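You operate a simulated robot arm through the tools that you are given. There is no shell and no other tool. Be economical: measure what you need, move in short steps, check, and stop when the job is done.

Carry out the task below with a simulated two-armed robot. There is one attempt and no reset: what you move stays moved.

Task
Count the short bolts on the clear end of the long bench, then put as many of the relays from the clear end of the long bench on the low shelf of the long bench. Then pull the top cabinet drawer open. The order counts.

The check looks at the end state, three seconds after you hand in, the way a careful person would. Anything else that was tipped, shoved, dropped, spilled or broken makes it a failure.

Robot
Two 7-joint arms with two-finger parallel grippers on one trunk, on a base that drives. Base frame: it is fixed to the floor where the robot stands at the start and does not move with it; the origin is under the middle of the robot, x ahead of it, y to its left, z up; the surface under the hand at the start is at about z = 0.92. Lengths are in m, angles in rad, forces in N, time in s.
The left shoulder is at the start at [0.05, 0.209, 1.246], the right one opposite. With the tool pointing down near the work surface each hand reaches from about 0.26 to 0.92 m from the robot's upright axis, wherever it stands, measured 20 degrees to its own side. Places, roughly: low shelf of the long bench [0.8, 0.1, 0.2]; top cabinet drawer [-7.7, -2.4, 0.8]. Payload 4.4 kg a hand.
The tool frame of a hand sits at the grasp point between the pads (the TCP): z along the fingers, y along the line on which they close. The tips reach 0.023 m beyond it. The gripper opens to 0.094 m. The fingers are 0.038 m wide and 0.01 m thick; the gripper's body (0.054 by 0.096 m) begins 0.039 m behind the TCP.
Orientation is that of the tool frame in the base frame, as a unit quaternion [x, y, z, w]. With the fingers straight down and closing along the base's y, the tool's x points along the base's -x, its y along +y and its z along -z.

Tools
- The arms move only by the tool move_arm. It takes "left_moves", "right_moves" or both (then of equal length, played together; a hand with none holds still); each is a list of rows, each a list of 7 numbers: the shift along the base's x, y, z in m, then the turn, a rotation vector about the base's x, y, z in rad, then the gripper command, from -1 (shut) to 1 (fully open), values between in proportion. In form: [[tx, ty, tz, wx, wy, wz, grip], ...]. A call has 1 to 10 rows; each row shifts and turns the commanded pose from where the row before left it. A row lasts 0.2 s, in which the tool goes at most 0.05 m and 0.15 rad; a call with a longer step from one row to the next is refused whole, and so is a gripper value outside its range. A pose out of reach is approached as far as the arm can. The call stops where the force on the tool passes 40 N (or 10 N more than at its start, if that is more) or the arm is blocked; 0.2 s more then pass. The fingers move at their own pace (about 0.108 m/s each) and stop on an object; they squeeze with about 25 N. The grip force told is the motor's: it shows also when the fingers shut on nothing. Time passes only in rows, and 0.2 s behind the last, so rows that do not move let the fingers close. It gives the time, the measured TCP pose, the force on the tool (base axes), the opening and the grip force at its end, in the units of the frame above (readings bear some noise), with the torque about the TCP (base axes, N m) and any sound that the robot's microphone picked up.
- Cameras (640 x 400 px; columns grow to the right, rows downward): "scene" is now at [0.148, 0.0387, 1.4291]; the picture's right is [0.45, -0.89, 0.00], its down [-0.41, -0.21, -0.89] and it looks along [0.79, 0.40, -0.46] (base axes); focal length 290 px, centre (320, 200). "left" rides on the left gripper at [0.086, -0.016, -0.075] in its tool frame; the picture's right is [0.18, 0.98, 0.00], its down [-0.58, 0.11, -0.81] and it looks along [-0.79, 0.15, 0.59] (tool axes); focal length 243 px, centre (320, 200). "right" rides on the right gripper at [0.086, 0.016, -0.074] in its tool frame; the picture's right is [-0.18, 0.98, 0.00], its down [-0.58, -0.11, -0.81] and it looks along [-0.79, -0.15, 0.59] (tool axes); focal length 243 px, centre (320, 200). There is no depth. A picture from a camera that has moved, and an enlarged one, comes with that camera's place and axes in the base frame and with its lens.
- grab_frame(camera): a new picture of that camera. The clock stands still meanwhile.
- move_column(by): slides the trunk up (or, below 0, down) by that many m; the arms and the scene camera ride with it, the base frame stays. It gives what a move gives, with no picture.
- base_move(legs): drives the robot by 1 to 6 legs, each [ahead, left, turn to the left] in m, m and rad, along the robot's own axes; the way and the turn of a leg run together, so that a leg with both is an arc; at most 1.5 m and 3.142 rad a leg. The arms and the cameras ride along, it lands a little off, and it stops where it bumps. It gives what a move gives.
- head_to(pan, tilt): turns the head with the scene camera to pan (to the left, within 1.396 rad either way) and tilt (down, from -0.506 to 1.204), counted from straight ahead of the robot. It gives what a move gives.
- zoom(camera, box): a new picture of the part [left, top, right, bottom] of that camera's present view, enlarged. The clock stands still meanwhile.
- sign_off(): hands the job in; it is judged then, once.

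Work in short steps. Places have to be worked out from the pictures, the camera data and where the tool is seen: move nearer, look again, correct. Check each grasp and each placing, and mend what went wrong. You have 165 turns and 118 pictures in all, those below and enlarged ones among them. Open the grippers and draw the arms clear of the work before you hand the job in, unless the task says otherwise; then end with one line.

The tools are called after "Request:" as name(argument=value, ...) on one line, values as JSON. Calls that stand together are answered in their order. move_arm: Moves the arms, as the interface text tells. Its arguments: {"type":"object","properties":{"left_moves":{"type":"array","items":{"type":"array","items":{"type":"number"}}},"right_moves":{"type":"array","items":{"type":"array","items":{"type":"number"}}}},"required":[]} The other tools are called the same way: move_column (by) slides the trunk up or down; base_move (legs) drives the base; head_to (pan, tilt) turns the head that bears the scene camera; grab_frame (camera) takes a picture; zoom (camera, box) takes an enlarged picture of a part of a camera's view; sign_off () hands the job in.

At the start:

```text
t: 0.0
left_eef_pos: [0.4749, 0.3659, 1.2384]
left_ee_rot: [-0.001, 1.0, 0.001, 0.0]
left_force: [-0.2, 0.5, -0.2]
left_wrist_torque: [0.03, 0.0, 0.03]
left_width: 0.094
left_gripper_force: 0.1
right_eef_pos: [0.5096, -0.0359, 1.1715]
right_ee_rot: [0.0, 1.0, 0.0, 0.0]
right_force: [-0.1, -0.2, 0.5]
right_wrist_torque: [-0.01, -0.02, -0.01]
right_width: 0.0942
right_gripper_force: 0.0
trunk travel left (down, up): [-0.325, 0.238]
robot x, y, heading: [-0.0005, -0.0004, -0.002]
head pan, tilt: [0.466, 0.476]
```

scene: 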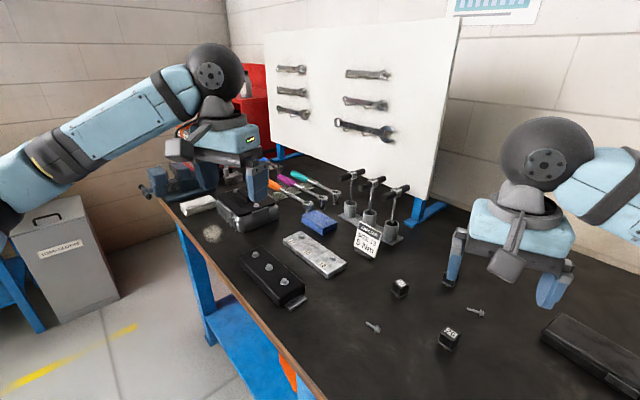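
right: 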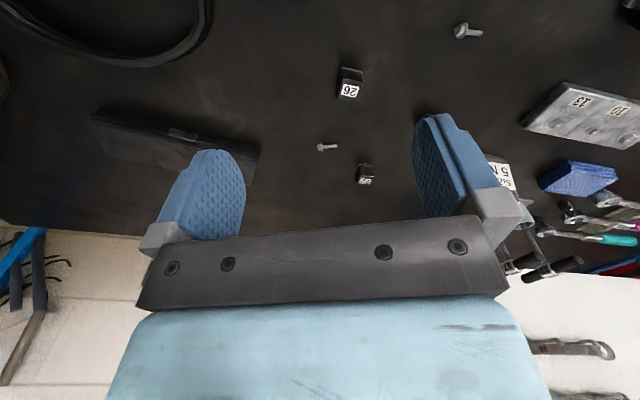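
left: 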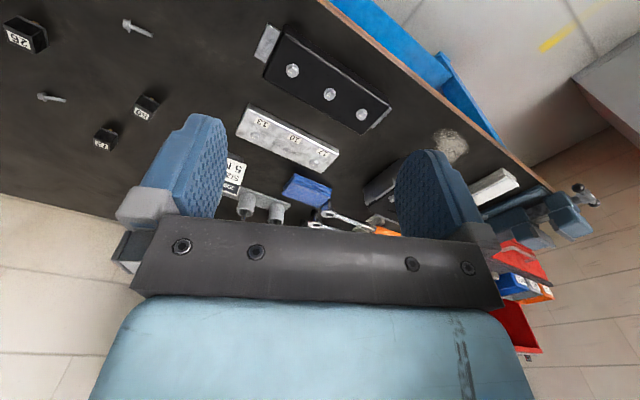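

The bench's clear end seems to lie to the right; I turn the head to see the whole of it.

Request:
head_to(pan=-0.35, tilt=0.7)

Request:
grab_frame(camera="scene")

```text
t: 1.1
left_eef_pos: [0.4759, 0.3672, 1.2387]
left_ee_rot: [0.0, 1.0, 0.001, 0.0]
left_force: [-0.4, -0.4, 0.1]
left_wrist_torque: [0.0, 0.01, 0.04]
left_width: 0.094
left_gripper_force: 0.0
right_eef_pos: [0.5099, -0.036, 1.1722]
right_ee_rot: [0.0, 1.0, 0.001, -0.001]
right_force: [-0.2, 0.2, 0.2]
right_wrist_torque: [0.0, 0.02, 0.02]
right_width: 0.0939
right_gripper_force: 0.2
trunk travel left (down, up): [-0.325, 0.238]
robot x, y, heading: [-0.0012, 0.0041, 0.002]
head pan, tilt: [-0.351, 0.7]
```

```text
114 pictures are left
camera scene: at [0.1461, -0.0315, 1.4093], right [-0.34, -0.94, 0.0], down [-0.6, 0.22, -0.77], along [0.72, -0.26, -0.64], focal length 290 px, centre (320, 200)
```

scene: 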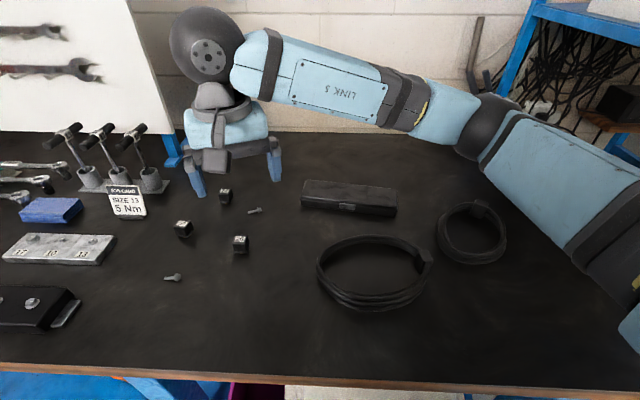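

I see two bolts and three relays so far. I zoom in to check for more, including inside the coils and behind the case.

Request:
zoom(camera="scene", box=[140, 160, 300, 300])

Request:
zoom(camera="scene", box=[280, 130, 540, 380])

Request:
head_to(pan=0.1, tilt=1.15)

Request:
grab_frame(camera="scene")

```text
2.86 times, centred on (220, 230) of scene
camera zoom: at [0.1461, -0.0315, 1.4093], right [-0.34, -0.94, 0.0], down [-0.6, 0.22, -0.77], along [0.72, -0.26, -0.64], focal length 827 px, centre (606, 114)
```

zoom: 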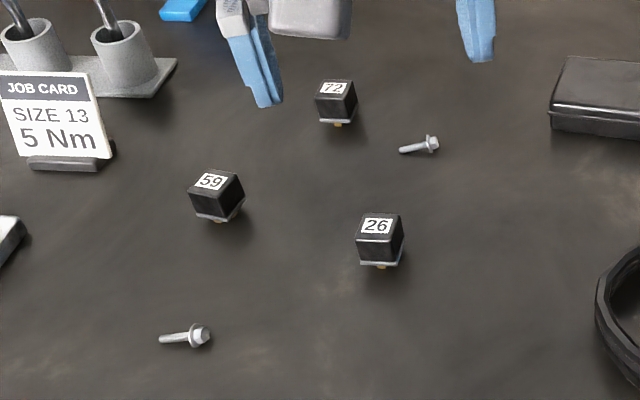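

```text
1.60 times, centred on (410, 255) of scene
camera zoom: at [0.1461, -0.0315, 1.4093], right [-0.34, -0.94, 0.0], down [-0.6, 0.22, -0.77], along [0.72, -0.26, -0.64], focal length 463 px, centre (176, 112)
```

zoom: 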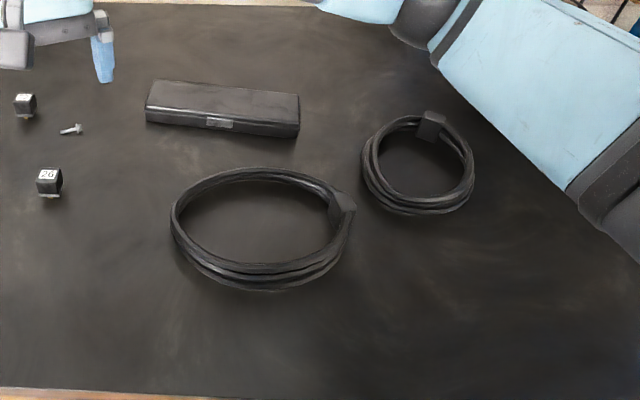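

```text
t: 2.0
left_eef_pos: [0.4741, 0.3674, 1.2389]
left_ee_rot: [0.0, 1.0, 0.001, 0.0]
left_force: [-0.5, -0.4, -0.6]
left_wrist_torque: [0.01, 0.01, 0.05]
left_width: 0.0941
left_gripper_force: 0.1
right_eef_pos: [0.5101, -0.0348, 1.1718]
right_ee_rot: [0.0, 1.0, 0.0, -0.001]
right_force: [-0.3, 0.6, -0.4]
right_wrist_torque: [-0.02, 0.01, -0.03]
right_width: 0.0938
right_gripper_force: 0.1
trunk travel left (down, up): [-0.325, 0.238]
robot x, y, heading: [0.0006, 0.0028, -0.003]
head pan, tilt: [0.099, 1.15]
```

```text
111 pictures are left
camera scene: at [0.1256, 0.0034, 1.3762], right [0.1, -1.0, 0.0], down [-0.91, -0.09, -0.41], along [0.41, 0.04, -0.91], focal length 290 px, centre (320, 200)
```

scene: 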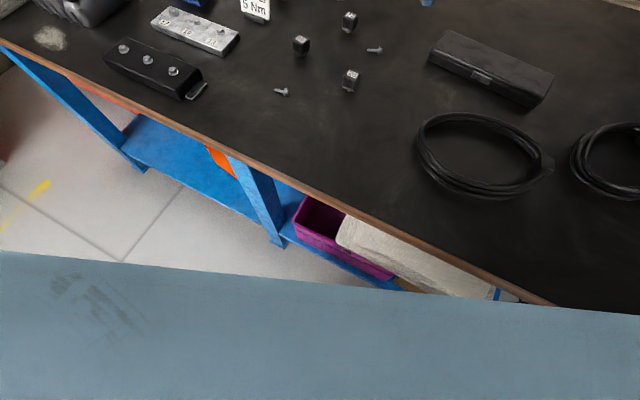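

Two bolts so far. I raise the trunk to look down behind the case and inside the coils.

Request:
move_column(by=0.23)

Request:
head_to(pan=-0.35, tilt=0.75)

Request:
grab_frame(camera="scene")

Request:
grab_frame(camera="right")

```text
t: 4.5
left_eef_pos: [0.4759, 0.3682, 1.4699]
left_ee_rot: [0.0, 1.0, 0.0, 0.0]
left_force: [0.7, 0.2, 0.1]
left_wrist_torque: [0.0, 0.0, -0.02]
left_width: 0.0939
left_gripper_force: 0.1
right_eef_pos: [0.5105, -0.0355, 1.4011]
right_ee_rot: [0.0, 1.0, 0.0, 0.0]
right_force: [-0.1, -0.7, 0.0]
right_wrist_torque: [0.0, -0.02, 0.04]
right_width: 0.0941
right_gripper_force: 0.1
trunk travel left (down, up): [-0.555, 0.008]
robot x, y, heading: [-0.0044, -0.0036, 0.001]
head pan, tilt: [0.099, 1.15]
```

```text
t: 5.4
left_eef_pos: [0.4747, 0.3671, 1.4691]
left_ee_rot: [0.001, 1.0, 0.0, 0.0]
left_force: [0.0, 0.8, 0.7]
left_wrist_torque: [-0.03, -0.04, 0.02]
left_width: 0.0937
left_gripper_force: 0.1
right_eef_pos: [0.5108, -0.0349, 1.4014]
right_ee_rot: [0.0, 1.0, 0.0, 0.0]
right_force: [0.6, 0.3, -0.5]
right_wrist_torque: [0.02, 0.02, -0.02]
right_width: 0.0938
right_gripper_force: 0.0
trunk travel left (down, up): [-0.555, 0.008]
robot x, y, heading: [0.0007, -0.0018, 0.002]
head pan, tilt: [-0.351, 0.75]
```

```text
110 pictures are left
camera scene: at [0.144, -0.0308, 1.6349], right [-0.34, -0.94, 0.0], down [-0.64, 0.23, -0.73], along [0.69, -0.25, -0.68], focal length 290 px, centre (320, 200)
```

scene: 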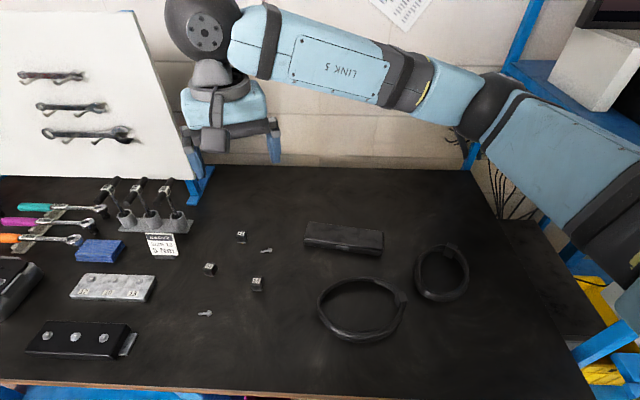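

```text
109 pictures are left
camera right: at [0.4232, -0.0193, 1.4774], right [0.18, 0.98, 0.0], down [0.58, -0.11, 0.81], along [0.79, -0.15, -0.59], focal length 243 px, centre (320, 200)
```

right: 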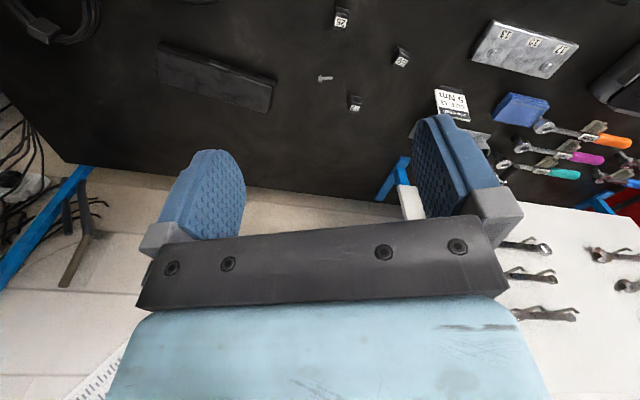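

Two bolts of equal length (~3.5 cm), so two relays must go. Before grasping I back off and look at the low shelf to plan the placing.

Request:
base_move(legs=[[-0.5, 0.2, 0], [0, 0, -0.4]])

Request:
move_column(by=-0.4)

Request:
head_to(pan=0.0, tilt=0.75)

Request:
grab_frame(camera="scene")

```text
t: 9.7
left_eef_pos: [0.077, 0.3599, 1.4675]
left_ee_rot: [0.195, 0.981, -0.001, -0.001]
left_force: [-1.0, -0.2, -0.2]
left_wrist_torque: [-0.03, 0.03, -0.02]
left_width: 0.0942
left_gripper_force: 0.0
right_eef_pos: [-0.0448, -0.0263, 1.401]
right_ee_rot: [0.197, 0.981, 0.001, 0.0]
right_force: [0.1, 1.3, -0.1]
right_wrist_torque: [0.0, -0.04, -0.01]
right_width: 0.0942
right_gripper_force: 0.1
trunk travel left (down, up): [-0.555, 0.008]
robot x, y, heading: [-0.4982, 0.1989, -0.394]
head pan, tilt: [-0.351, 0.75]
```

```text
t: 13.5
left_eef_pos: [0.0783, 0.358, 1.0689]
left_ee_rot: [0.197, 0.98, 0.0, 0.0]
left_force: [-0.6, -0.4, -0.7]
left_wrist_torque: [0.04, 0.0, -0.01]
left_width: 0.0943
left_gripper_force: 0.0
right_eef_pos: [-0.0455, -0.027, 1.0006]
right_ee_rot: [0.196, 0.981, 0.0, 0.0]
right_force: [0.3, 0.2, 0.6]
right_wrist_torque: [0.02, 0.01, 0.02]
right_width: 0.0937
right_gripper_force: 0.1
trunk travel left (down, up): [-0.155, 0.408]
robot x, y, heading: [-0.4973, 0.2012, -0.397]
head pan, tilt: [-0.351, 0.75]
```

```text
t: 14.3
left_eef_pos: [0.0775, 0.3575, 1.0697]
left_ee_rot: [0.197, 0.98, -0.001, 0.0]
left_force: [0.4, -0.5, 0.9]
left_wrist_torque: [0.04, -0.01, -0.01]
left_width: 0.094
left_gripper_force: 0.0
right_eef_pos: [-0.0449, -0.0272, 1.002]
right_ee_rot: [0.197, 0.98, 0.0, 0.0]
right_force: [0.5, -0.1, 0.3]
right_wrist_torque: [-0.02, 0.03, -0.01]
right_width: 0.0943
right_gripper_force: 0.1
trunk travel left (down, up): [-0.155, 0.408]
robot x, y, heading: [-0.5001, 0.2013, -0.394]
head pan, tilt: [0.0, 0.75]
```

```text
108 pictures are left
camera scene: at [-0.3641, 0.142, 1.235], right [-0.39, -0.92, 0.0], down [-0.63, 0.26, -0.73], along [0.67, -0.28, -0.68], focal length 290 px, centre (320, 200)
```

scene: 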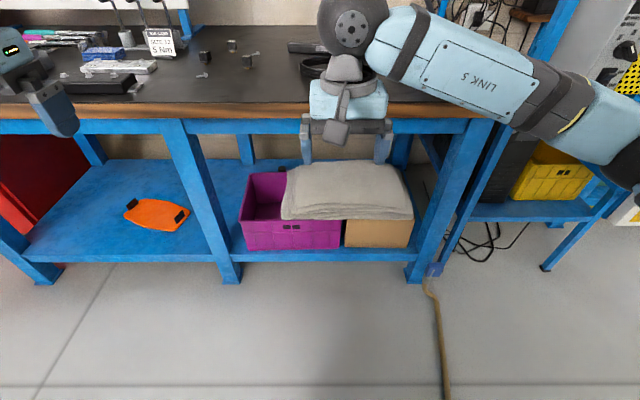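

The heading of about -0.394 squares me to the bench. The shelf's left bay is free except for an orange plate. I raise the trunk and drive back to the bench, centred on the relays.

Request:
move_column(by=0.17)

Request:
base_move(legs=[[0, 0.3, 0], [0.48, 0, 0]])

Request:
head_to(pan=0.0, tilt=0.75)

Request:
grab_frame(camera="scene")

Request:
grab_frame(camera="right")

```text
t: 16.3
left_eef_pos: [0.0783, 0.3589, 1.2393]
left_ee_rot: [0.196, 0.981, -0.001, 0.0]
left_force: [0.2, 0.5, -0.1]
left_wrist_torque: [-0.01, 0.0, 0.02]
left_width: 0.0939
left_gripper_force: 0.1
right_eef_pos: [-0.0429, -0.027, 1.1717]
right_ee_rot: [0.196, 0.981, 0.0, 0.0]
right_force: [-0.1, -0.8, 0.5]
right_wrist_torque: [0.01, -0.01, -0.01]
right_width: 0.0939
right_gripper_force: 0.0
trunk travel left (down, up): [-0.325, 0.238]
robot x, y, heading: [-0.5015, 0.2007, -0.396]
head pan, tilt: [0.0, 0.75]
```

```text
t: 21.9
left_eef_pos: [0.6337, 0.4471, 1.2397]
left_ee_rot: [0.197, 0.98, 0.001, 0.0]
left_force: [0.0, -0.1, -0.7]
left_wrist_torque: [-0.02, 0.0, 0.01]
left_width: 0.0943
left_gripper_force: 0.1
right_eef_pos: [0.5091, 0.0621, 1.1709]
right_ee_rot: [0.198, 0.98, 0.0, 0.0]
right_force: [-0.2, 0.0, 0.9]
right_wrist_torque: [0.03, -0.03, -0.03]
right_width: 0.094
right_gripper_force: 0.0
trunk travel left (down, up): [-0.325, 0.238]
robot x, y, heading: [0.0533, 0.2937, -0.397]
head pan, tilt: [0.0, 0.75]
```

```text
t: 22.5
left_eef_pos: [0.6341, 0.4465, 1.2391]
left_ee_rot: [0.198, 0.98, 0.0, -0.001]
left_force: [0.0, -1.0, 0.0]
left_wrist_torque: [0.01, 0.0, 0.0]
left_width: 0.0941
left_gripper_force: 0.1
right_eef_pos: [0.5086, 0.0622, 1.1722]
right_ee_rot: [0.198, 0.98, 0.0, 0.001]
right_force: [-0.4, -0.9, 0.1]
right_wrist_torque: [0.0, 0.0, -0.05]
right_width: 0.0939
right_gripper_force: 0.1
trunk travel left (down, up): [-0.325, 0.238]
robot x, y, heading: [0.054, 0.2952, -0.399]
head pan, tilt: [0.0, 0.75]
```

```text
107 pictures are left
camera scene: at [0.1908, 0.2325, 1.4049], right [-0.39, -0.92, 0.0], down [-0.63, 0.26, -0.73], along [0.67, -0.28, -0.68], focal length 290 px, centre (320, 200)
```

scene: 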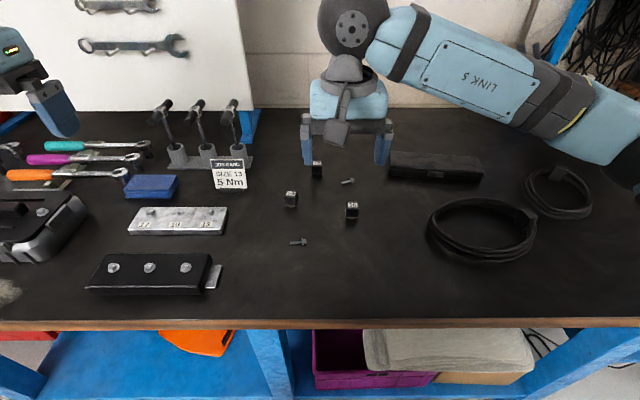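

```text
106 pictures are left
camera right: at [0.4358, 0.1111, 1.2473], right [0.55, 0.83, 0.0], down [0.49, -0.33, 0.81], along [0.67, -0.44, -0.59], focal length 243 px, centre (320, 200)
```

right: 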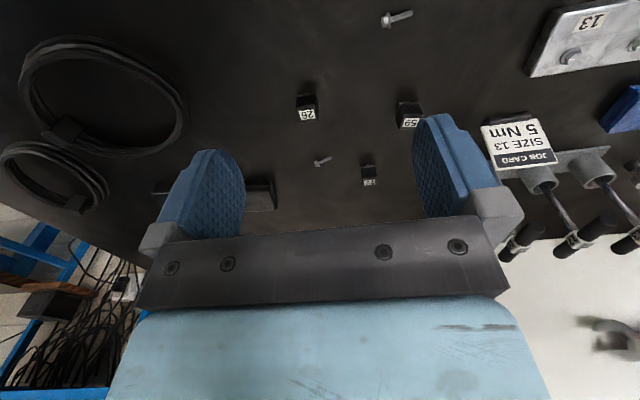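

I zoom in to locate the relays precisely and see how they are turned.

Request:
zoom(camera="scene", box=[270, 150, 380, 250])

```text
4.00 times, centred on (325, 200) of scene
camera zoom: at [0.1908, 0.2325, 1.4049], right [-0.39, -0.92, 0.0], down [-0.63, 0.26, -0.73], along [0.67, -0.28, -0.68], focal length 1158 px, centre (300, 200)
```

zoom: 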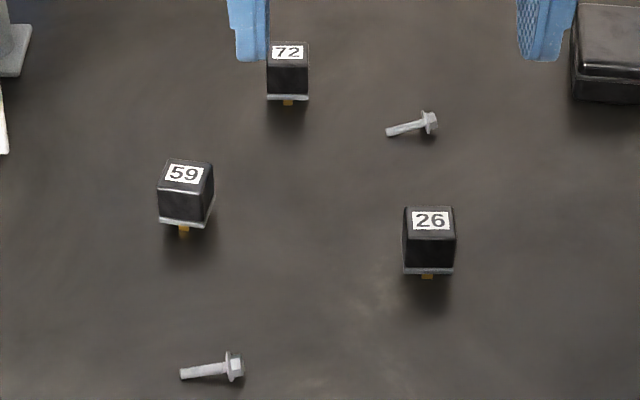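

Relay 26 is at about [0.596, -0.016] and relay 59 at about [0.688, 0.099], tops near z 0.95. I bring the right hand above relay 26.

Request:
move_arm(right_moves=[[0.029, -0.026, -0.03, 0, 0, 0, 1], [0.029, -0.026, -0.03, 0, 0, 0, 1], [0.029, -0.026, -0.03, 0, 0, 0, 1], [0, 0, -0.04, 0, 0, 0, 1], [0, 0, -0.03, 0, 0, 0, 1], [0, 0, 0, 0, 0, 0, 1]])

Request:
grab_frame(camera="scene")

Request:
grab_frame(camera="right")

```text
t: 23.9
left_eef_pos: [0.6337, 0.4483, 1.2389]
left_ee_rot: [0.198, 0.98, -0.001, 0.0]
left_force: [0.0, -0.4, 0.0]
left_wrist_torque: [0.01, 0.02, 0.03]
left_width: 0.0941
left_gripper_force: 0.0
right_eef_pos: [0.5967, -0.0141, 1.0117]
right_ee_rot: [0.197, 0.98, 0.001, 0.001]
right_force: [-0.2, 0.5, -0.5]
right_wrist_torque: [-0.01, -0.03, -0.03]
right_width: 0.0942
right_gripper_force: 0.1
trunk travel left (down, up): [-0.325, 0.238]
robot x, y, heading: [0.0516, 0.2937, -0.4]
head pan, tilt: [0.0, 0.75]
```

```text
104 pictures are left
camera scene: at [0.1903, 0.2327, 1.405], right [-0.39, -0.92, 0.0], down [-0.63, 0.26, -0.73], along [0.67, -0.28, -0.68], focal length 290 px, centre (320, 200)
```

scene: 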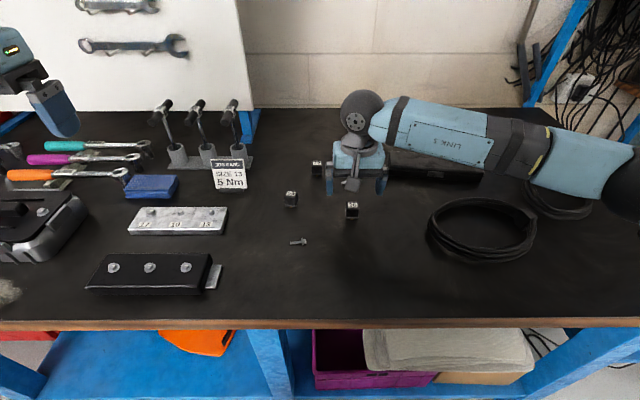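

```text
103 pictures are left
camera right: at [0.5229, 0.0331, 1.0874], right [0.55, 0.83, 0.0], down [0.49, -0.33, 0.81], along [0.67, -0.44, -0.59], focal length 243 px, centre (320, 200)
```

right: 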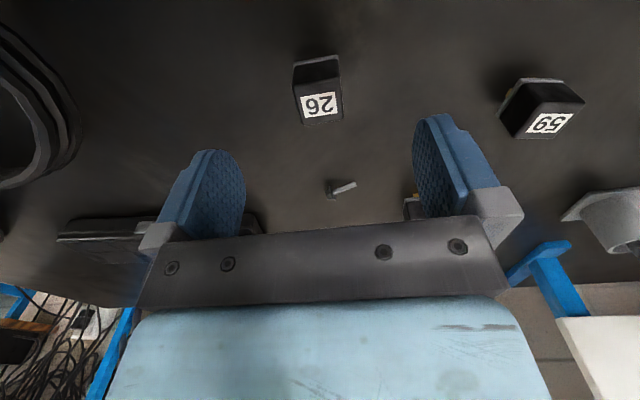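

The wrist view confirms relay 26 at about [0.594, -0.013], right under the hand and square to the fingers. I descend to TCP z 0.948 and close.

Request:
move_arm(right_moves=[[-0.002, 0.001, -0.03, 0, 0, 0, 1], [0, 0, -0.02, 0, 0, 0, 1], [0, 0, -0.014, 0, 0, 0, 1], [0, 0, 0, 0, 0, 0, -0.3], [0, 0, 0, 0, 0, 0, -1], [0, 0, 0, 0, 0, 0, -1], [0, 0, 0, 0, 0, 0, -1]])

Request:
grab_frame(camera="right")

```text
t: 25.5
left_eef_pos: [0.6333, 0.4481, 1.24]
left_ee_rot: [0.198, 0.98, 0.0, 0.001]
left_force: [-0.3, 0.2, 0.2]
left_wrist_torque: [-0.03, -0.01, 0.01]
left_width: 0.094
left_gripper_force: 0.1
right_eef_pos: [0.5934, -0.0139, 0.9458]
right_ee_rot: [0.198, 0.98, 0.0, 0.0]
right_force: [0.6, -0.1, -0.4]
right_wrist_torque: [0.02, 0.01, 0.01]
right_width: 0.0269
right_gripper_force: 24.8
trunk travel left (down, up): [-0.325, 0.238]
robot x, y, heading: [0.0533, 0.293, -0.398]
head pan, tilt: [0.0, 0.75]
```

```text
102 pictures are left
camera right: at [0.5207, 0.0348, 1.0234], right [0.55, 0.83, 0.0], down [0.49, -0.33, 0.81], along [0.67, -0.44, -0.59], focal length 243 px, centre (320, 200)
```

right: 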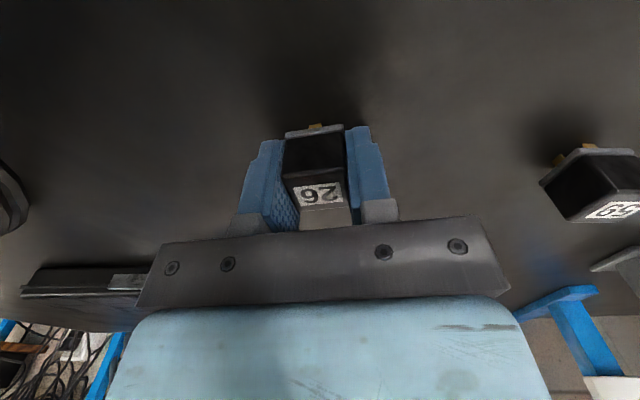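

The grip is firm at 27 mm. I lift, move the right hand aside, and bring the left hand above relay 59 at [0.688, 0.099].

Request:
move_arm(right_moves=[[0, 0, 0.03, 0, 0, 0, -1], [0, 0, 0.04, 0, 0, 0, -1], [0, 0, 0.04, 0, 0, 0, -1], [-0.015, -0.03, 0.03, 0, 0, 0, -1], [-0.02, -0.04, 0.02, 0, 0, 0, -1], [-0.02, -0.04, 0.0, 0, 0, 0, -1], [0, 0, 0, 0, 0, 0, -1]])

Request:
move_arm(left_moves=[[0.005, -0.045, 0, 0, 0, 0, 1], [0.005, -0.045, 0, 0, 0, 0, 1], [0.005, -0.045, 0, 0, 0, 0, 1], [0.005, -0.045, 0, 0, 0, 0, 1], [0.006, -0.045, 0, 0, 0, 0, 1], [0.008, -0.045, -0.01, 0, 0, 0, 1], [0.01, -0.045, -0.02, 0, 0, 0, 1], [0.011, -0.034, -0.03, 0, 0, 0, 1], [0, 0, -0.04, 0, 0, 0, 1], [0, 0, -0.04, 0, 0, 0, 1]])

Request:
move_arm(left_moves=[[0, 0, -0.04, 0, 0, 0, 1], [0, 0, -0.035, 0, 0, 0, 1], [0, 0, 0, 0, 0, 0, 1]])

Request:
grab_frame(camera="left")

Request:
grab_frame(camera="scene")

```text
t: 27.1
left_eef_pos: [0.6348, 0.4489, 1.2389]
left_ee_rot: [0.197, 0.98, 0.0, 0.0]
left_force: [0.1, 1.0, -0.7]
left_wrist_torque: [-0.01, 0.04, 0.0]
left_width: 0.0941
left_gripper_force: 0.0
right_eef_pos: [0.5383, -0.1247, 1.107]
right_ee_rot: [0.198, 0.98, -0.001, 0.0]
right_force: [0.7, -1.1, 0.2]
right_wrist_torque: [0.02, 0.05, 0.01]
right_width: 0.0273
right_gripper_force: 25.2
trunk travel left (down, up): [-0.325, 0.238]
robot x, y, heading: [0.052, 0.2933, -0.399]
head pan, tilt: [0.0, 0.75]
```

```text
refused: row 7 steps farther than a row can; nothing moved
```

```text
t: 27.9
left_eef_pos: [0.6335, 0.4481, 1.1638]
left_ee_rot: [0.197, 0.98, 0.0, -0.001]
left_force: [-0.4, -0.4, -0.2]
left_wrist_torque: [0.02, 0.04, 0.0]
left_width: 0.0941
left_gripper_force: 0.0
right_eef_pos: [0.5386, -0.1248, 1.1077]
right_ee_rot: [0.198, 0.98, 0.0, 0.0]
right_force: [-0.1, 0.1, 0.1]
right_wrist_torque: [-0.02, 0.06, 0.02]
right_width: 0.0271
right_gripper_force: 25.1
trunk travel left (down, up): [-0.325, 0.238]
robot x, y, heading: [0.0529, 0.2949, -0.402]
head pan, tilt: [0.0, 0.75]
```

```text
101 pictures are left
camera left: at [0.5476, 0.4668, 1.2387], right [0.21, 0.98, 0.0], down [0.58, -0.12, 0.81], along [0.79, -0.17, -0.59], focal length 243 px, centre (320, 200)
```

left: 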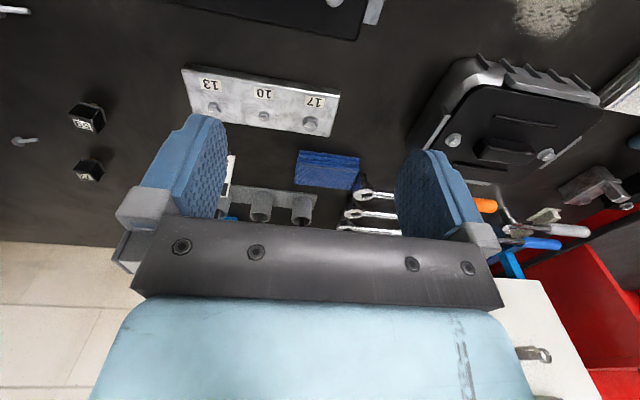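

```text
100 pictures are left
camera scene: at [0.1903, 0.2321, 1.405], right [-0.39, -0.92, 0.0], down [-0.63, 0.27, -0.73], along [0.67, -0.28, -0.68], focal length 290 px, centre (320, 200)
```

scene: 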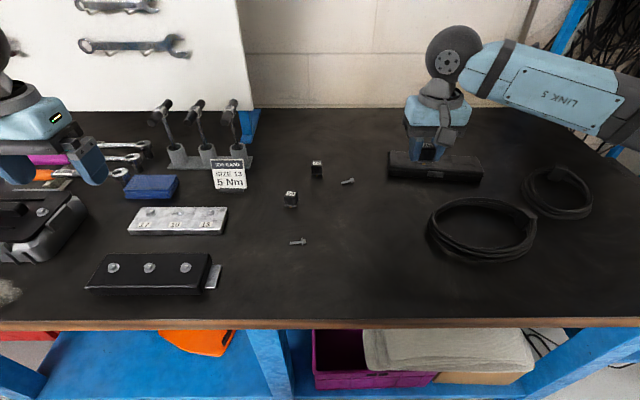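

The first long row was refused, so the left hand only dropped to z 1.164. I take the transit in smaller steps, slightly higher.

Request:
move_arm(left_moves=[[0, -0.03, 0.03, 0, 0, 0, 1], [0.005, -0.045, 0, 0, 0, 0, 1], [0.005, -0.045, 0, 0, 0, 0, 1], [0.005, -0.045, 0, 0, 0, 0, 1], [0.01, -0.045, 0, 0, 0, 0, 1], [0.01, -0.045, 0, 0, 0, 0, 1], [0.01, -0.045, 0, 0, 0, 0, 1], [0.01, -0.045, 0, 0, 0, 0, 1], [0, -0.004, -0.04, 0, 0, 0, 1], [0, 0, -0.04, 0, 0, 0, 1]])

Request:
move_arm(left_moves=[[0, 0, -0.04, 0, 0, 0, 1], [0, 0, -0.04, 0, 0, 0, 1], [0, 0, -0.02, 0, 0, 0, 1], [0, 0, 0, 0, 0, 0, 1]])

Request:
grab_frame(camera="left")

```text
t: 30.1
left_eef_pos: [0.6875, 0.096, 1.1128]
left_ee_rot: [0.197, 0.98, 0.0, 0.0]
left_force: [0.3, -0.4, -0.3]
left_wrist_torque: [0.04, 0.0, 0.02]
left_width: 0.0941
left_gripper_force: 0.0
right_eef_pos: [0.5388, -0.1237, 1.1071]
right_ee_rot: [0.198, 0.98, 0.0, 0.0]
right_force: [0.6, 0.3, -0.3]
right_wrist_torque: [-0.04, 0.01, -0.01]
right_width: 0.027
right_gripper_force: 24.7
trunk travel left (down, up): [-0.325, 0.238]
robot x, y, heading: [0.0539, 0.2935, -0.399]
head pan, tilt: [0.0, 0.75]
```

```text
t: 31.1
left_eef_pos: [0.6895, 0.0986, 1.0129]
left_ee_rot: [0.198, 0.98, -0.001, 0.001]
left_force: [-0.1, 0.4, -1.1]
left_wrist_torque: [-0.04, 0.0, 0.0]
left_width: 0.0941
left_gripper_force: 0.0
right_eef_pos: [0.5381, -0.124, 1.1081]
right_ee_rot: [0.198, 0.98, 0.0, 0.0]
right_force: [-0.3, -0.2, -0.2]
right_wrist_torque: [-0.01, 0.0, 0.01]
right_width: 0.0272
right_gripper_force: 24.8
trunk travel left (down, up): [-0.325, 0.238]
robot x, y, heading: [0.0559, 0.295, -0.399]
head pan, tilt: [0.0, 0.75]
```

```text
99 pictures are left
camera left: at [0.6031, 0.1172, 1.0881], right [0.21, 0.98, 0.0], down [0.58, -0.12, 0.81], along [0.79, -0.17, -0.59], focal length 243 px, centre (320, 200)
```

left: 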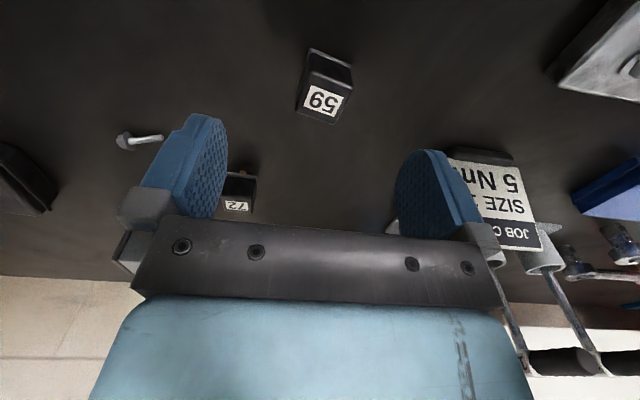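

Relay 59's top comes out at [0.687, 0.101], so I correct by a few mm, descend and close.

Request:
move_arm(left_moves=[[-0.002, 0.003, -0.03, 0, 0, 0, 1], [0, 0, -0.02, 0, 0, 0, 1], [0, 0, -0.016, 0, 0, 0, 1], [0, 0, 0, 0, 0, 0, -0.3], [0, 0, 0, 0, 0, 0, -1], [0, 0, 0, 0, 0, 0, -1], [0, 0, 0, 0, 0, 0, -1]])

Request:
grab_frame(camera="left")

```text
t: 32.7
left_eef_pos: [0.6828, 0.1024, 0.951]
left_ee_rot: [0.199, 0.98, 0.0, 0.002]
left_force: [-0.4, -0.5, 1.6]
left_wrist_torque: [-0.02, 0.0, -0.01]
left_width: 0.0271
left_gripper_force: 24.3
right_eef_pos: [0.5341, -0.1231, 1.1098]
right_ee_rot: [0.198, 0.98, 0.0, 0.003]
right_force: [0.4, -0.8, -0.6]
right_wrist_torque: [0.01, -0.02, -0.01]
right_width: 0.027
right_gripper_force: 25.6
trunk travel left (down, up): [-0.325, 0.238]
robot x, y, heading: [0.0524, 0.2926, -0.398]
head pan, tilt: [0.0, 0.75]
```

```text
98 pictures are left
camera left: at [0.5976, 0.1207, 1.025], right [0.21, 0.98, 0.0], down [0.57, -0.12, 0.81], along [0.79, -0.17, -0.59], focal length 243 px, centre (320, 200)
```

left: 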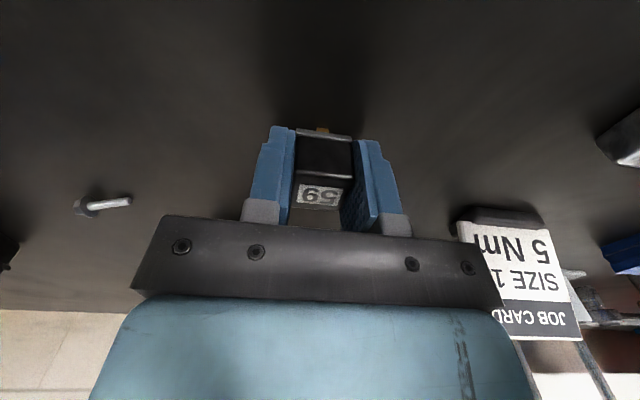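

Relay 59 is gripped. I lift it and check the bench.

Request:
move_arm(left_moves=[[0, 0, 0.03, 0, 0, 0, -1], [0, 0, 0.04, 0, 0, 0, -1], [0, 0, 0.04, 0, 0, 0, -1], [0, 0, 0.04, 0, 0, 0, -1], [0, 0, 0.04, 0, 0, 0, -1], [0, 0, 0, 0, 0, 0, -1]])

Request:
grab_frame(camera="scene")

Request:
grab_frame(camera="left")

Request:
grab_frame(camera="right")

```text
t: 34.1
left_eef_pos: [0.6851, 0.1017, 1.1387]
left_ee_rot: [0.198, 0.98, 0.0, -0.001]
left_force: [0.0, -0.3, -0.4]
left_wrist_torque: [-0.01, 0.02, 0.0]
left_width: 0.0273
left_gripper_force: 25.1
right_eef_pos: [0.5387, -0.1235, 1.1072]
right_ee_rot: [0.198, 0.98, 0.0, 0.001]
right_force: [-0.1, -0.4, 0.2]
right_wrist_torque: [0.03, -0.01, 0.01]
right_width: 0.027
right_gripper_force: 24.8
trunk travel left (down, up): [-0.325, 0.238]
robot x, y, heading: [0.0524, 0.2953, -0.4]
head pan, tilt: [0.0, 0.75]
```

```text
97 pictures are left
camera scene: at [0.1909, 0.2326, 1.4049], right [-0.39, -0.92, 0.0], down [-0.63, 0.26, -0.73], along [0.67, -0.28, -0.68], focal length 290 px, centre (320, 200)
```

scene: 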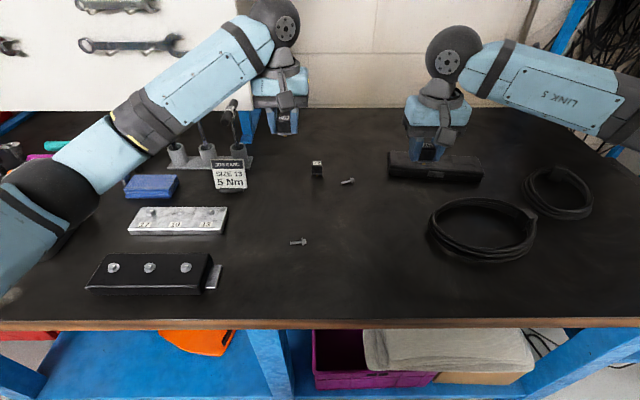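

```text
96 pictures are left
camera left: at [0.6002, 0.1204, 1.2135], right [0.21, 0.98, 0.0], down [0.58, -0.12, 0.81], along [0.79, -0.17, -0.59], focal length 243 px, centre (320, 200)
```

left: 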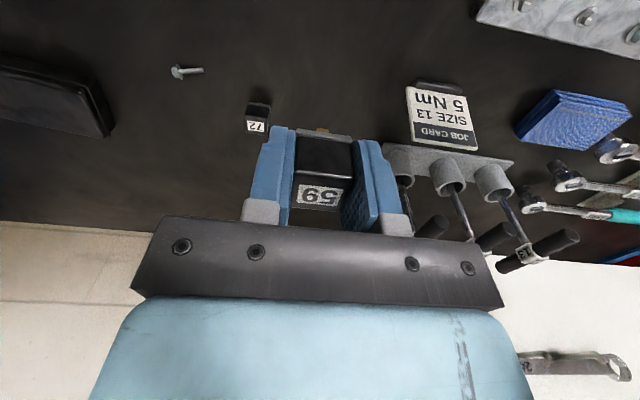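

```text
95 pictures are left
camera right: at [0.4651, -0.0754, 1.1836], right [0.55, 0.83, 0.0], down [0.49, -0.33, 0.81], along [0.67, -0.44, -0.59], focal length 243 px, centre (320, 200)
```

right: 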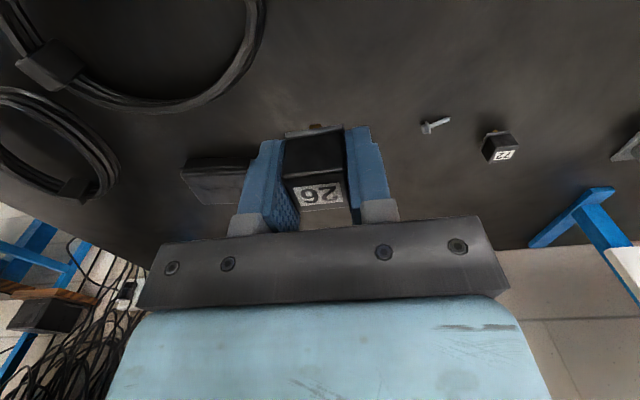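

Both relays are held and the bench is undisturbed. I pull the left hand in, then drive back and left so the free bay of the shelf is ahead.

Request:
move_arm(left_moves=[[-0.04, 0.017, 0, 0, 0, 0, -1], [-0.04, 0.017, 0, 0, 0, 0, -1], [-0.04, 0.017, 0, 0, 0, 0, -1], [-0.02, 0.04, 0, 0, 0, 0, -1], [0.005, 0.04, 0, 0, 0, 0, -1], [0.015, 0.04, 0, 0, 0, 0, -1]])

Request:
base_move(legs=[[-0.5, 0, 0], [0, 0.54, 0]])

Request:
head_to(pan=0.0, tilt=0.85)

Request:
grab_frame(camera="scene")

```text
t: 35.5
left_eef_pos: [0.5665, 0.2756, 1.1375]
left_ee_rot: [0.198, 0.98, -0.001, -0.001]
left_force: [-0.2, 0.4, 0.8]
left_wrist_torque: [-0.03, 0.0, -0.01]
left_width: 0.027
left_gripper_force: 25.3
right_eef_pos: [0.5388, -0.1231, 1.1076]
right_ee_rot: [0.197, 0.98, -0.001, 0.0]
right_force: [0.1, 0.0, -0.6]
right_wrist_torque: [0.0, 0.01, 0.03]
right_width: 0.0272
right_gripper_force: 25.5
trunk travel left (down, up): [-0.325, 0.238]
robot x, y, heading: [0.0562, 0.2941, -0.4]
head pan, tilt: [0.0, 0.75]
```

```text
t: 43.2
left_eef_pos: [0.3118, 0.9631, 1.1378]
left_ee_rot: [0.196, 0.981, 0.0, -0.001]
left_force: [0.3, -0.9, -0.5]
left_wrist_torque: [-0.05, -0.02, 0.01]
left_width: 0.0271
left_gripper_force: 25.3
right_eef_pos: [0.2848, 0.5671, 1.1082]
right_ee_rot: [0.196, 0.981, -0.001, 0.0]
right_force: [0.1, -0.2, -1.0]
right_wrist_torque: [-0.02, -0.03, 0.0]
right_width: 0.0274
right_gripper_force: 24.9
trunk travel left (down, up): [-0.325, 0.238]
robot x, y, heading: [-0.2012, 0.9822, -0.396]
head pan, tilt: [0.0, 0.75]
```

```text
t: 43.9
left_eef_pos: [0.3113, 0.9633, 1.1385]
left_ee_rot: [0.196, 0.981, 0.0, 0.0]
left_force: [0.3, 0.3, -0.1]
left_wrist_torque: [0.0, -0.02, 0.0]
left_width: 0.0271
left_gripper_force: 25.2
right_eef_pos: [0.2843, 0.5665, 1.1086]
right_ee_rot: [0.197, 0.98, -0.001, 0.0]
right_force: [0.6, 0.1, -0.7]
right_wrist_torque: [0.0, -0.02, 0.02]
right_width: 0.0272
right_gripper_force: 25.3
trunk travel left (down, up): [-0.325, 0.238]
robot x, y, heading: [-0.2025, 0.9835, -0.392]
head pan, tilt: [0.0, 0.85]
```

```text
94 pictures are left
camera scene: at [-0.0685, 0.9241, 1.397], right [-0.39, -0.92, 0.0], down [-0.69, 0.29, -0.66], along [0.61, -0.25, -0.75], focal length 290 px, centre (320, 200)
```

scene: 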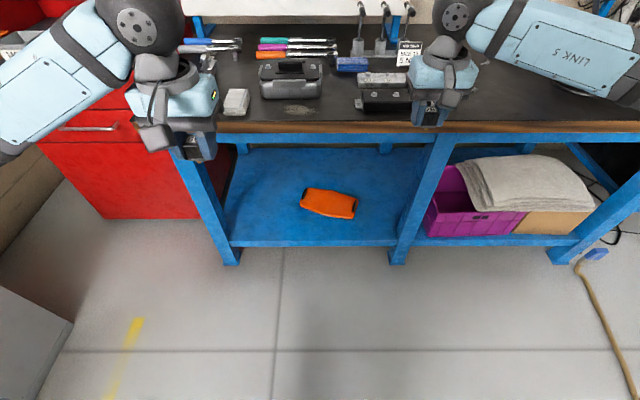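

The left bay is right ahead, with its posts at t ≈ 0.42 and 1.31 and the shelf front 0.36 deep. I lower the trunk fully; the hands are still outside the bench edge.

Request:
move_column(by=-0.32)

Request:
grab_frame(camera="scene")

```text
t: 47.1
left_eef_pos: [0.3119, 0.9636, 0.8174]
left_ee_rot: [0.196, 0.981, 0.0, 0.0]
left_force: [-0.1, 0.2, -1.3]
left_wrist_torque: [0.0, -0.01, 0.0]
left_width: 0.0269
left_gripper_force: 24.8
right_eef_pos: [0.2843, 0.5664, 0.787]
right_ee_rot: [0.197, 0.98, 0.0, 0.0]
right_force: [-0.1, 0.5, -0.7]
right_wrist_torque: [0.0, 0.0, 0.0]
right_width: 0.0272
right_gripper_force: 25.2
trunk travel left (down, up): [-0.005, 0.558]
robot x, y, heading: [-0.2028, 0.9831, -0.401]
head pan, tilt: [0.0, 0.85]
```

```text
93 pictures are left
camera scene: at [-0.0686, 0.9241, 1.077], right [-0.39, -0.92, 0.0], down [-0.69, 0.29, -0.66], along [0.61, -0.25, -0.75], focal length 290 px, centre (320, 200)
```

scene: 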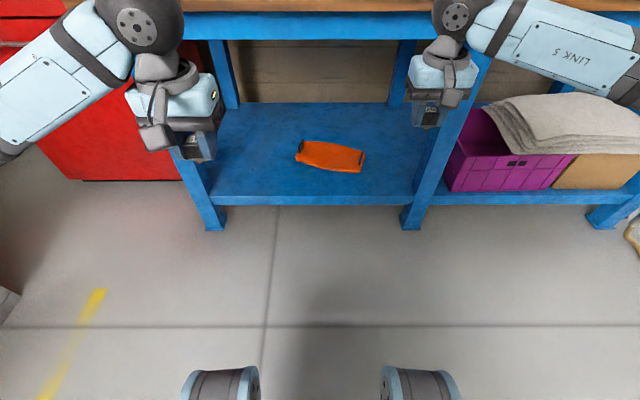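

Elbows point outward at wrist height, so I check how the right arm folds when the hand drops to about z 0.4 out here in free space.

Request:
move_arm(right_moves=[[0, 0, -0.045, 0, 0, 0, -1], [0, 0, -0.045, 0, 0, 0, -1], [0, 0, -0.045, 0, 0, 0, -1], [0, 0, -0.045, 0, 0, 0, -1], [0, 0, -0.045, 0, 0, 0, -1], [0, 0, -0.045, 0, 0, 0, -1], [0, 0, -0.045, 0, 0, 0, -1], [0, 0, -0.045, 0, 0, 0, -1], [0, 0, 0, 0, 0, 0, -1]])

Request:
grab_frame(camera="scene")

```text
t: 49.1
left_eef_pos: [0.3116, 0.9632, 0.8173]
left_ee_rot: [0.196, 0.981, 0.0, 0.0]
left_force: [-0.7, 0.0, -0.4]
left_wrist_torque: [-0.05, 0.01, 0.03]
left_width: 0.0269
left_gripper_force: 25.6
right_eef_pos: [0.2847, 0.5661, 0.4265]
right_ee_rot: [0.197, 0.98, 0.001, 0.001]
right_force: [0.3, 0.7, -0.3]
right_wrist_torque: [-0.02, -0.01, 0.01]
right_width: 0.027
right_gripper_force: 25.0
trunk travel left (down, up): [-0.005, 0.558]
robot x, y, heading: [-0.2004, 0.9815, -0.389]
head pan, tilt: [0.0, 0.85]
```

```text
92 pictures are left
camera scene: at [-0.0685, 0.9241, 1.077], right [-0.39, -0.92, 0.0], down [-0.69, 0.29, -0.66], along [0.61, -0.25, -0.75], focal length 290 px, centre (320, 200)
```

scene: 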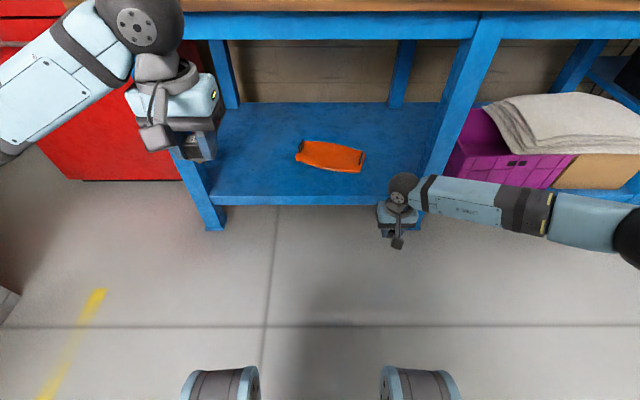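

The right forearm reaches sideways by about 0.33 m, with the elbow 0.16 m behind the wrist. To clear the middle post I place the right relay in the left half of the bay, at t ≈ 1.0. I tuck the left hand back and drive left, then forward.

Request:
move_arm(left_moves=[[-0.04, 0.017, 0, 0, 0, 0, -1], [-0.04, 0.017, 0, 0, 0, 0, -1], [0, 0, 0, 0, 0, 0, -1]])

Request:
base_move(legs=[[0, 0.36, 0], [0.2, 0, 0]])

Request:
grab_frame(camera="scene")

Request:
grab_frame(camera="right")

```text
t: 49.9
left_eef_pos: [0.2323, 0.9973, 0.8177]
left_ee_rot: [0.196, 0.981, -0.001, 0.0]
left_force: [0.7, -0.3, -0.3]
left_wrist_torque: [-0.02, -0.01, 0.03]
left_width: 0.0273
left_gripper_force: 24.5
right_eef_pos: [0.2843, 0.567, 0.4273]
right_ee_rot: [0.197, 0.98, 0.0, 0.0]
right_force: [0.4, 0.9, -0.4]
right_wrist_torque: [-0.03, 0.03, 0.02]
right_width: 0.0271
right_gripper_force: 24.2
trunk travel left (down, up): [-0.005, 0.558]
robot x, y, heading: [-0.2032, 0.9816, -0.397]
head pan, tilt: [0.0, 0.85]
```

```text
t: 54.8
left_eef_pos: [0.5538, 1.2549, 0.8174]
left_ee_rot: [0.194, 0.981, 0.0, 0.0]
left_force: [-0.3, 0.5, -0.9]
left_wrist_torque: [0.02, 0.0, -0.01]
left_width: 0.0273
left_gripper_force: 24.7
right_eef_pos: [0.6074, 0.8235, 0.4262]
right_ee_rot: [0.194, 0.981, -0.002, 0.0]
right_force: [0.1, 0.1, -0.4]
right_wrist_torque: [-0.01, -0.02, -0.01]
right_width: 0.027
right_gripper_force: 25.1
trunk travel left (down, up): [-0.005, 0.558]
robot x, y, heading: [0.1158, 1.2341, -0.393]
head pan, tilt: [0.0, 0.85]
```

```text
91 pictures are left
camera scene: at [0.2529, 1.1792, 1.0769], right [-0.38, -0.92, 0.0], down [-0.69, 0.29, -0.66], along [0.61, -0.25, -0.75], focal length 290 px, centre (320, 200)
```

scene: 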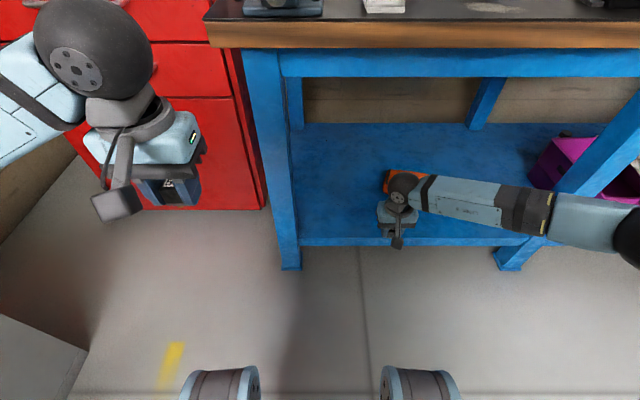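

```text
90 pictures are left
camera right: at [0.534, 0.8709, 0.5033], right [0.55, 0.84, 0.0], down [0.5, -0.32, 0.81], along [0.68, -0.44, -0.59], focal length 243 px, centre (320, 200)
```

right: 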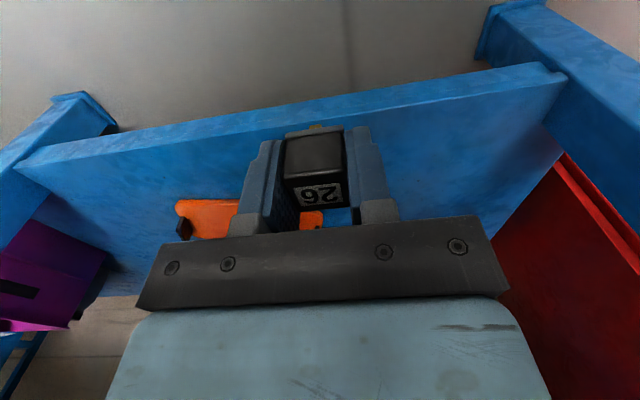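

The right hand is at n=0.243, t=0.994 and lined up with the free shelf area. I drive 0.1 m more, then extend the right hand forward under the top.

Request:
base_move(legs=[[0.1, 0, 0]])

Request:
move_arm(right_moves=[[0.028, -0.012, -0.02, 0, 0, 0, -1], [0.028, -0.012, -0.02, 0, 0, 0, -1], [0.028, -0.012, -0.02, 0, 0, 0, -1], [0, 0, -0.03, 0, 0, 0, -1], [0, 0, 0, 0, 0, 0, -1]])

Request:
grab_frame(camera="scene")

Request:
grab_frame(camera="right")

```text
t: 55.9
left_eef_pos: [0.6459, 1.215, 0.8175]
left_ee_rot: [0.195, 0.981, 0.0, 0.0]
left_force: [-0.8, 0.0, -0.6]
left_wrist_torque: [-0.01, -0.02, 0.03]
left_width: 0.027
left_gripper_force: 25.0
right_eef_pos: [0.6995, 0.784, 0.4283]
right_ee_rot: [0.195, 0.981, 0.001, 0.0]
right_force: [0.0, 0.0, -0.9]
right_wrist_torque: [0.03, -0.03, -0.01]
right_width: 0.0267
right_gripper_force: 24.5
trunk travel left (down, up): [-0.005, 0.558]
robot x, y, heading: [0.2122, 1.1974, -0.39]
head pan, tilt: [0.0, 0.85]
```

```text
t: 57.1
left_eef_pos: [0.644, 1.2154, 0.8175]
left_ee_rot: [0.195, 0.981, -0.001, 0.001]
left_force: [-0.6, 0.6, -1.0]
left_wrist_torque: [-0.01, -0.04, 0.02]
left_width: 0.0273
left_gripper_force: 25.2
right_eef_pos: [0.7834, 0.7486, 0.3362]
right_ee_rot: [0.195, 0.981, -0.001, -0.001]
right_force: [-0.1, -0.3, -0.1]
right_wrist_torque: [0.05, 0.02, 0.02]
right_width: 0.0274
right_gripper_force: 24.7
trunk travel left (down, up): [-0.005, 0.558]
robot x, y, heading: [0.2116, 1.1985, -0.39]
head pan, tilt: [0.0, 0.85]
```

```text
89 pictures are left
camera scene: at [0.3447, 1.141, 1.077], right [-0.38, -0.92, 0.0], down [-0.69, 0.29, -0.66], along [0.61, -0.25, -0.75], focal length 290 px, centre (320, 200)
```

scene: 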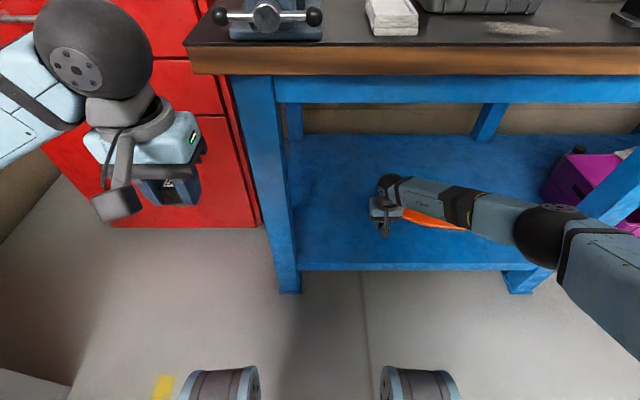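

```text
88 pictures are left
camera right: at [0.7102, 0.7965, 0.4137], right [0.55, 0.84, 0.0], down [0.5, -0.32, 0.81], along [0.68, -0.44, -0.59], focal length 243 px, centre (320, 200)
```

right: 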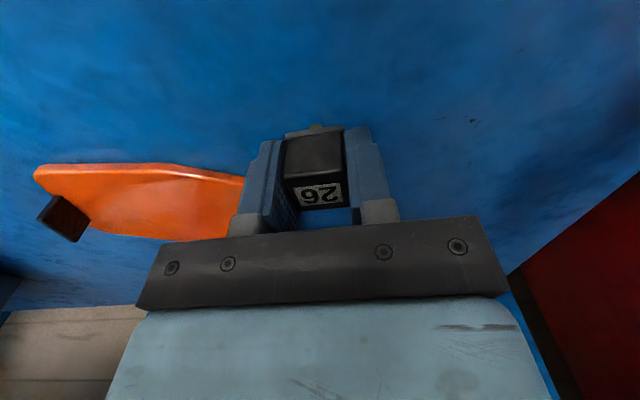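

The hand is over clear shelf at n=0.434, t=0.993, with the orange plate beyond and to the right. I lower most of the way.

Request:
move_arm(right_moves=[[0, 0, -0.03, 0, 0, 0, -1], [0, 0, -0.03, 0, 0, 0, -1], [0, 0, -0.015, 0, 0, 0, -1], [0, 0, 0, 0, 0, 0, -1]])

Request:
grab_frame(camera="right")

Request:
zoom(camera="scene", box=[320, 150, 480, 280])

```text
t: 58.1
left_eef_pos: [0.6454, 1.2161, 0.8182]
left_ee_rot: [0.195, 0.981, 0.0, 0.0]
left_force: [-0.1, 0.1, -0.8]
left_wrist_torque: [0.01, 0.01, 0.0]
left_width: 0.0271
left_gripper_force: 24.4
right_eef_pos: [0.7786, 0.7514, 0.2654]
right_ee_rot: [0.195, 0.981, 0.0, 0.0]
right_force: [0.1, -0.1, 0.5]
right_wrist_torque: [-0.01, 0.03, -0.01]
right_width: 0.0275
right_gripper_force: 24.7
right hand out of reach, approached as far as the arm can: row 3
trunk travel left (down, up): [-0.005, 0.558]
robot x, y, heading: [0.2119, 1.1999, -0.394]
head pan, tilt: [0.0, 0.85]
```

```text
87 pictures are left
camera right: at [0.7046, 0.7985, 0.3418], right [0.55, 0.84, 0.0], down [0.5, -0.32, 0.81], along [0.68, -0.44, -0.59], focal length 243 px, centre (320, 200)
```

right: 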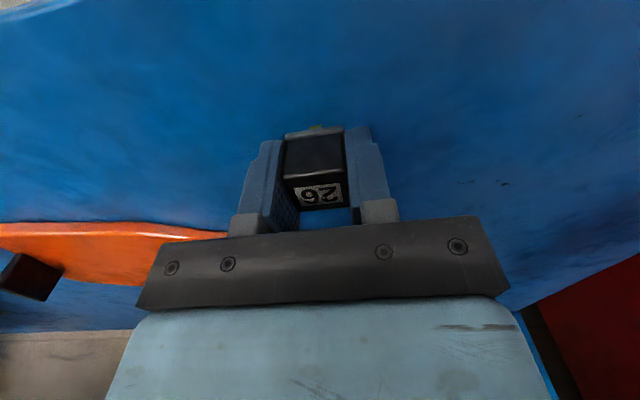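

```text
3.08 times, centred on (400, 215) of scene
camera zoom: at [0.3447, 1.1412, 1.077], right [-0.38, -0.92, 0.0], down [-0.69, 0.29, -0.66], along [0.61, -0.25, -0.75], focal length 891 px, centre (74, 154)
```

zoom: 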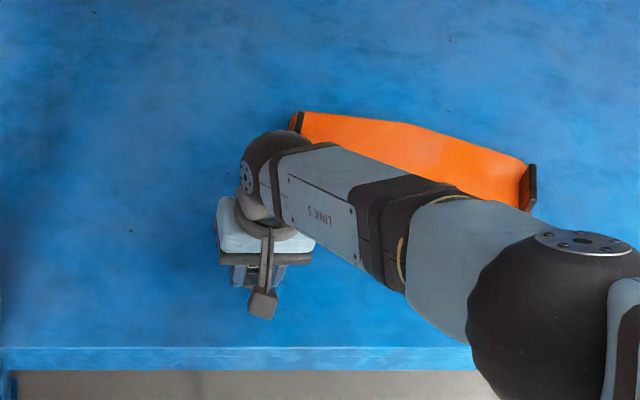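

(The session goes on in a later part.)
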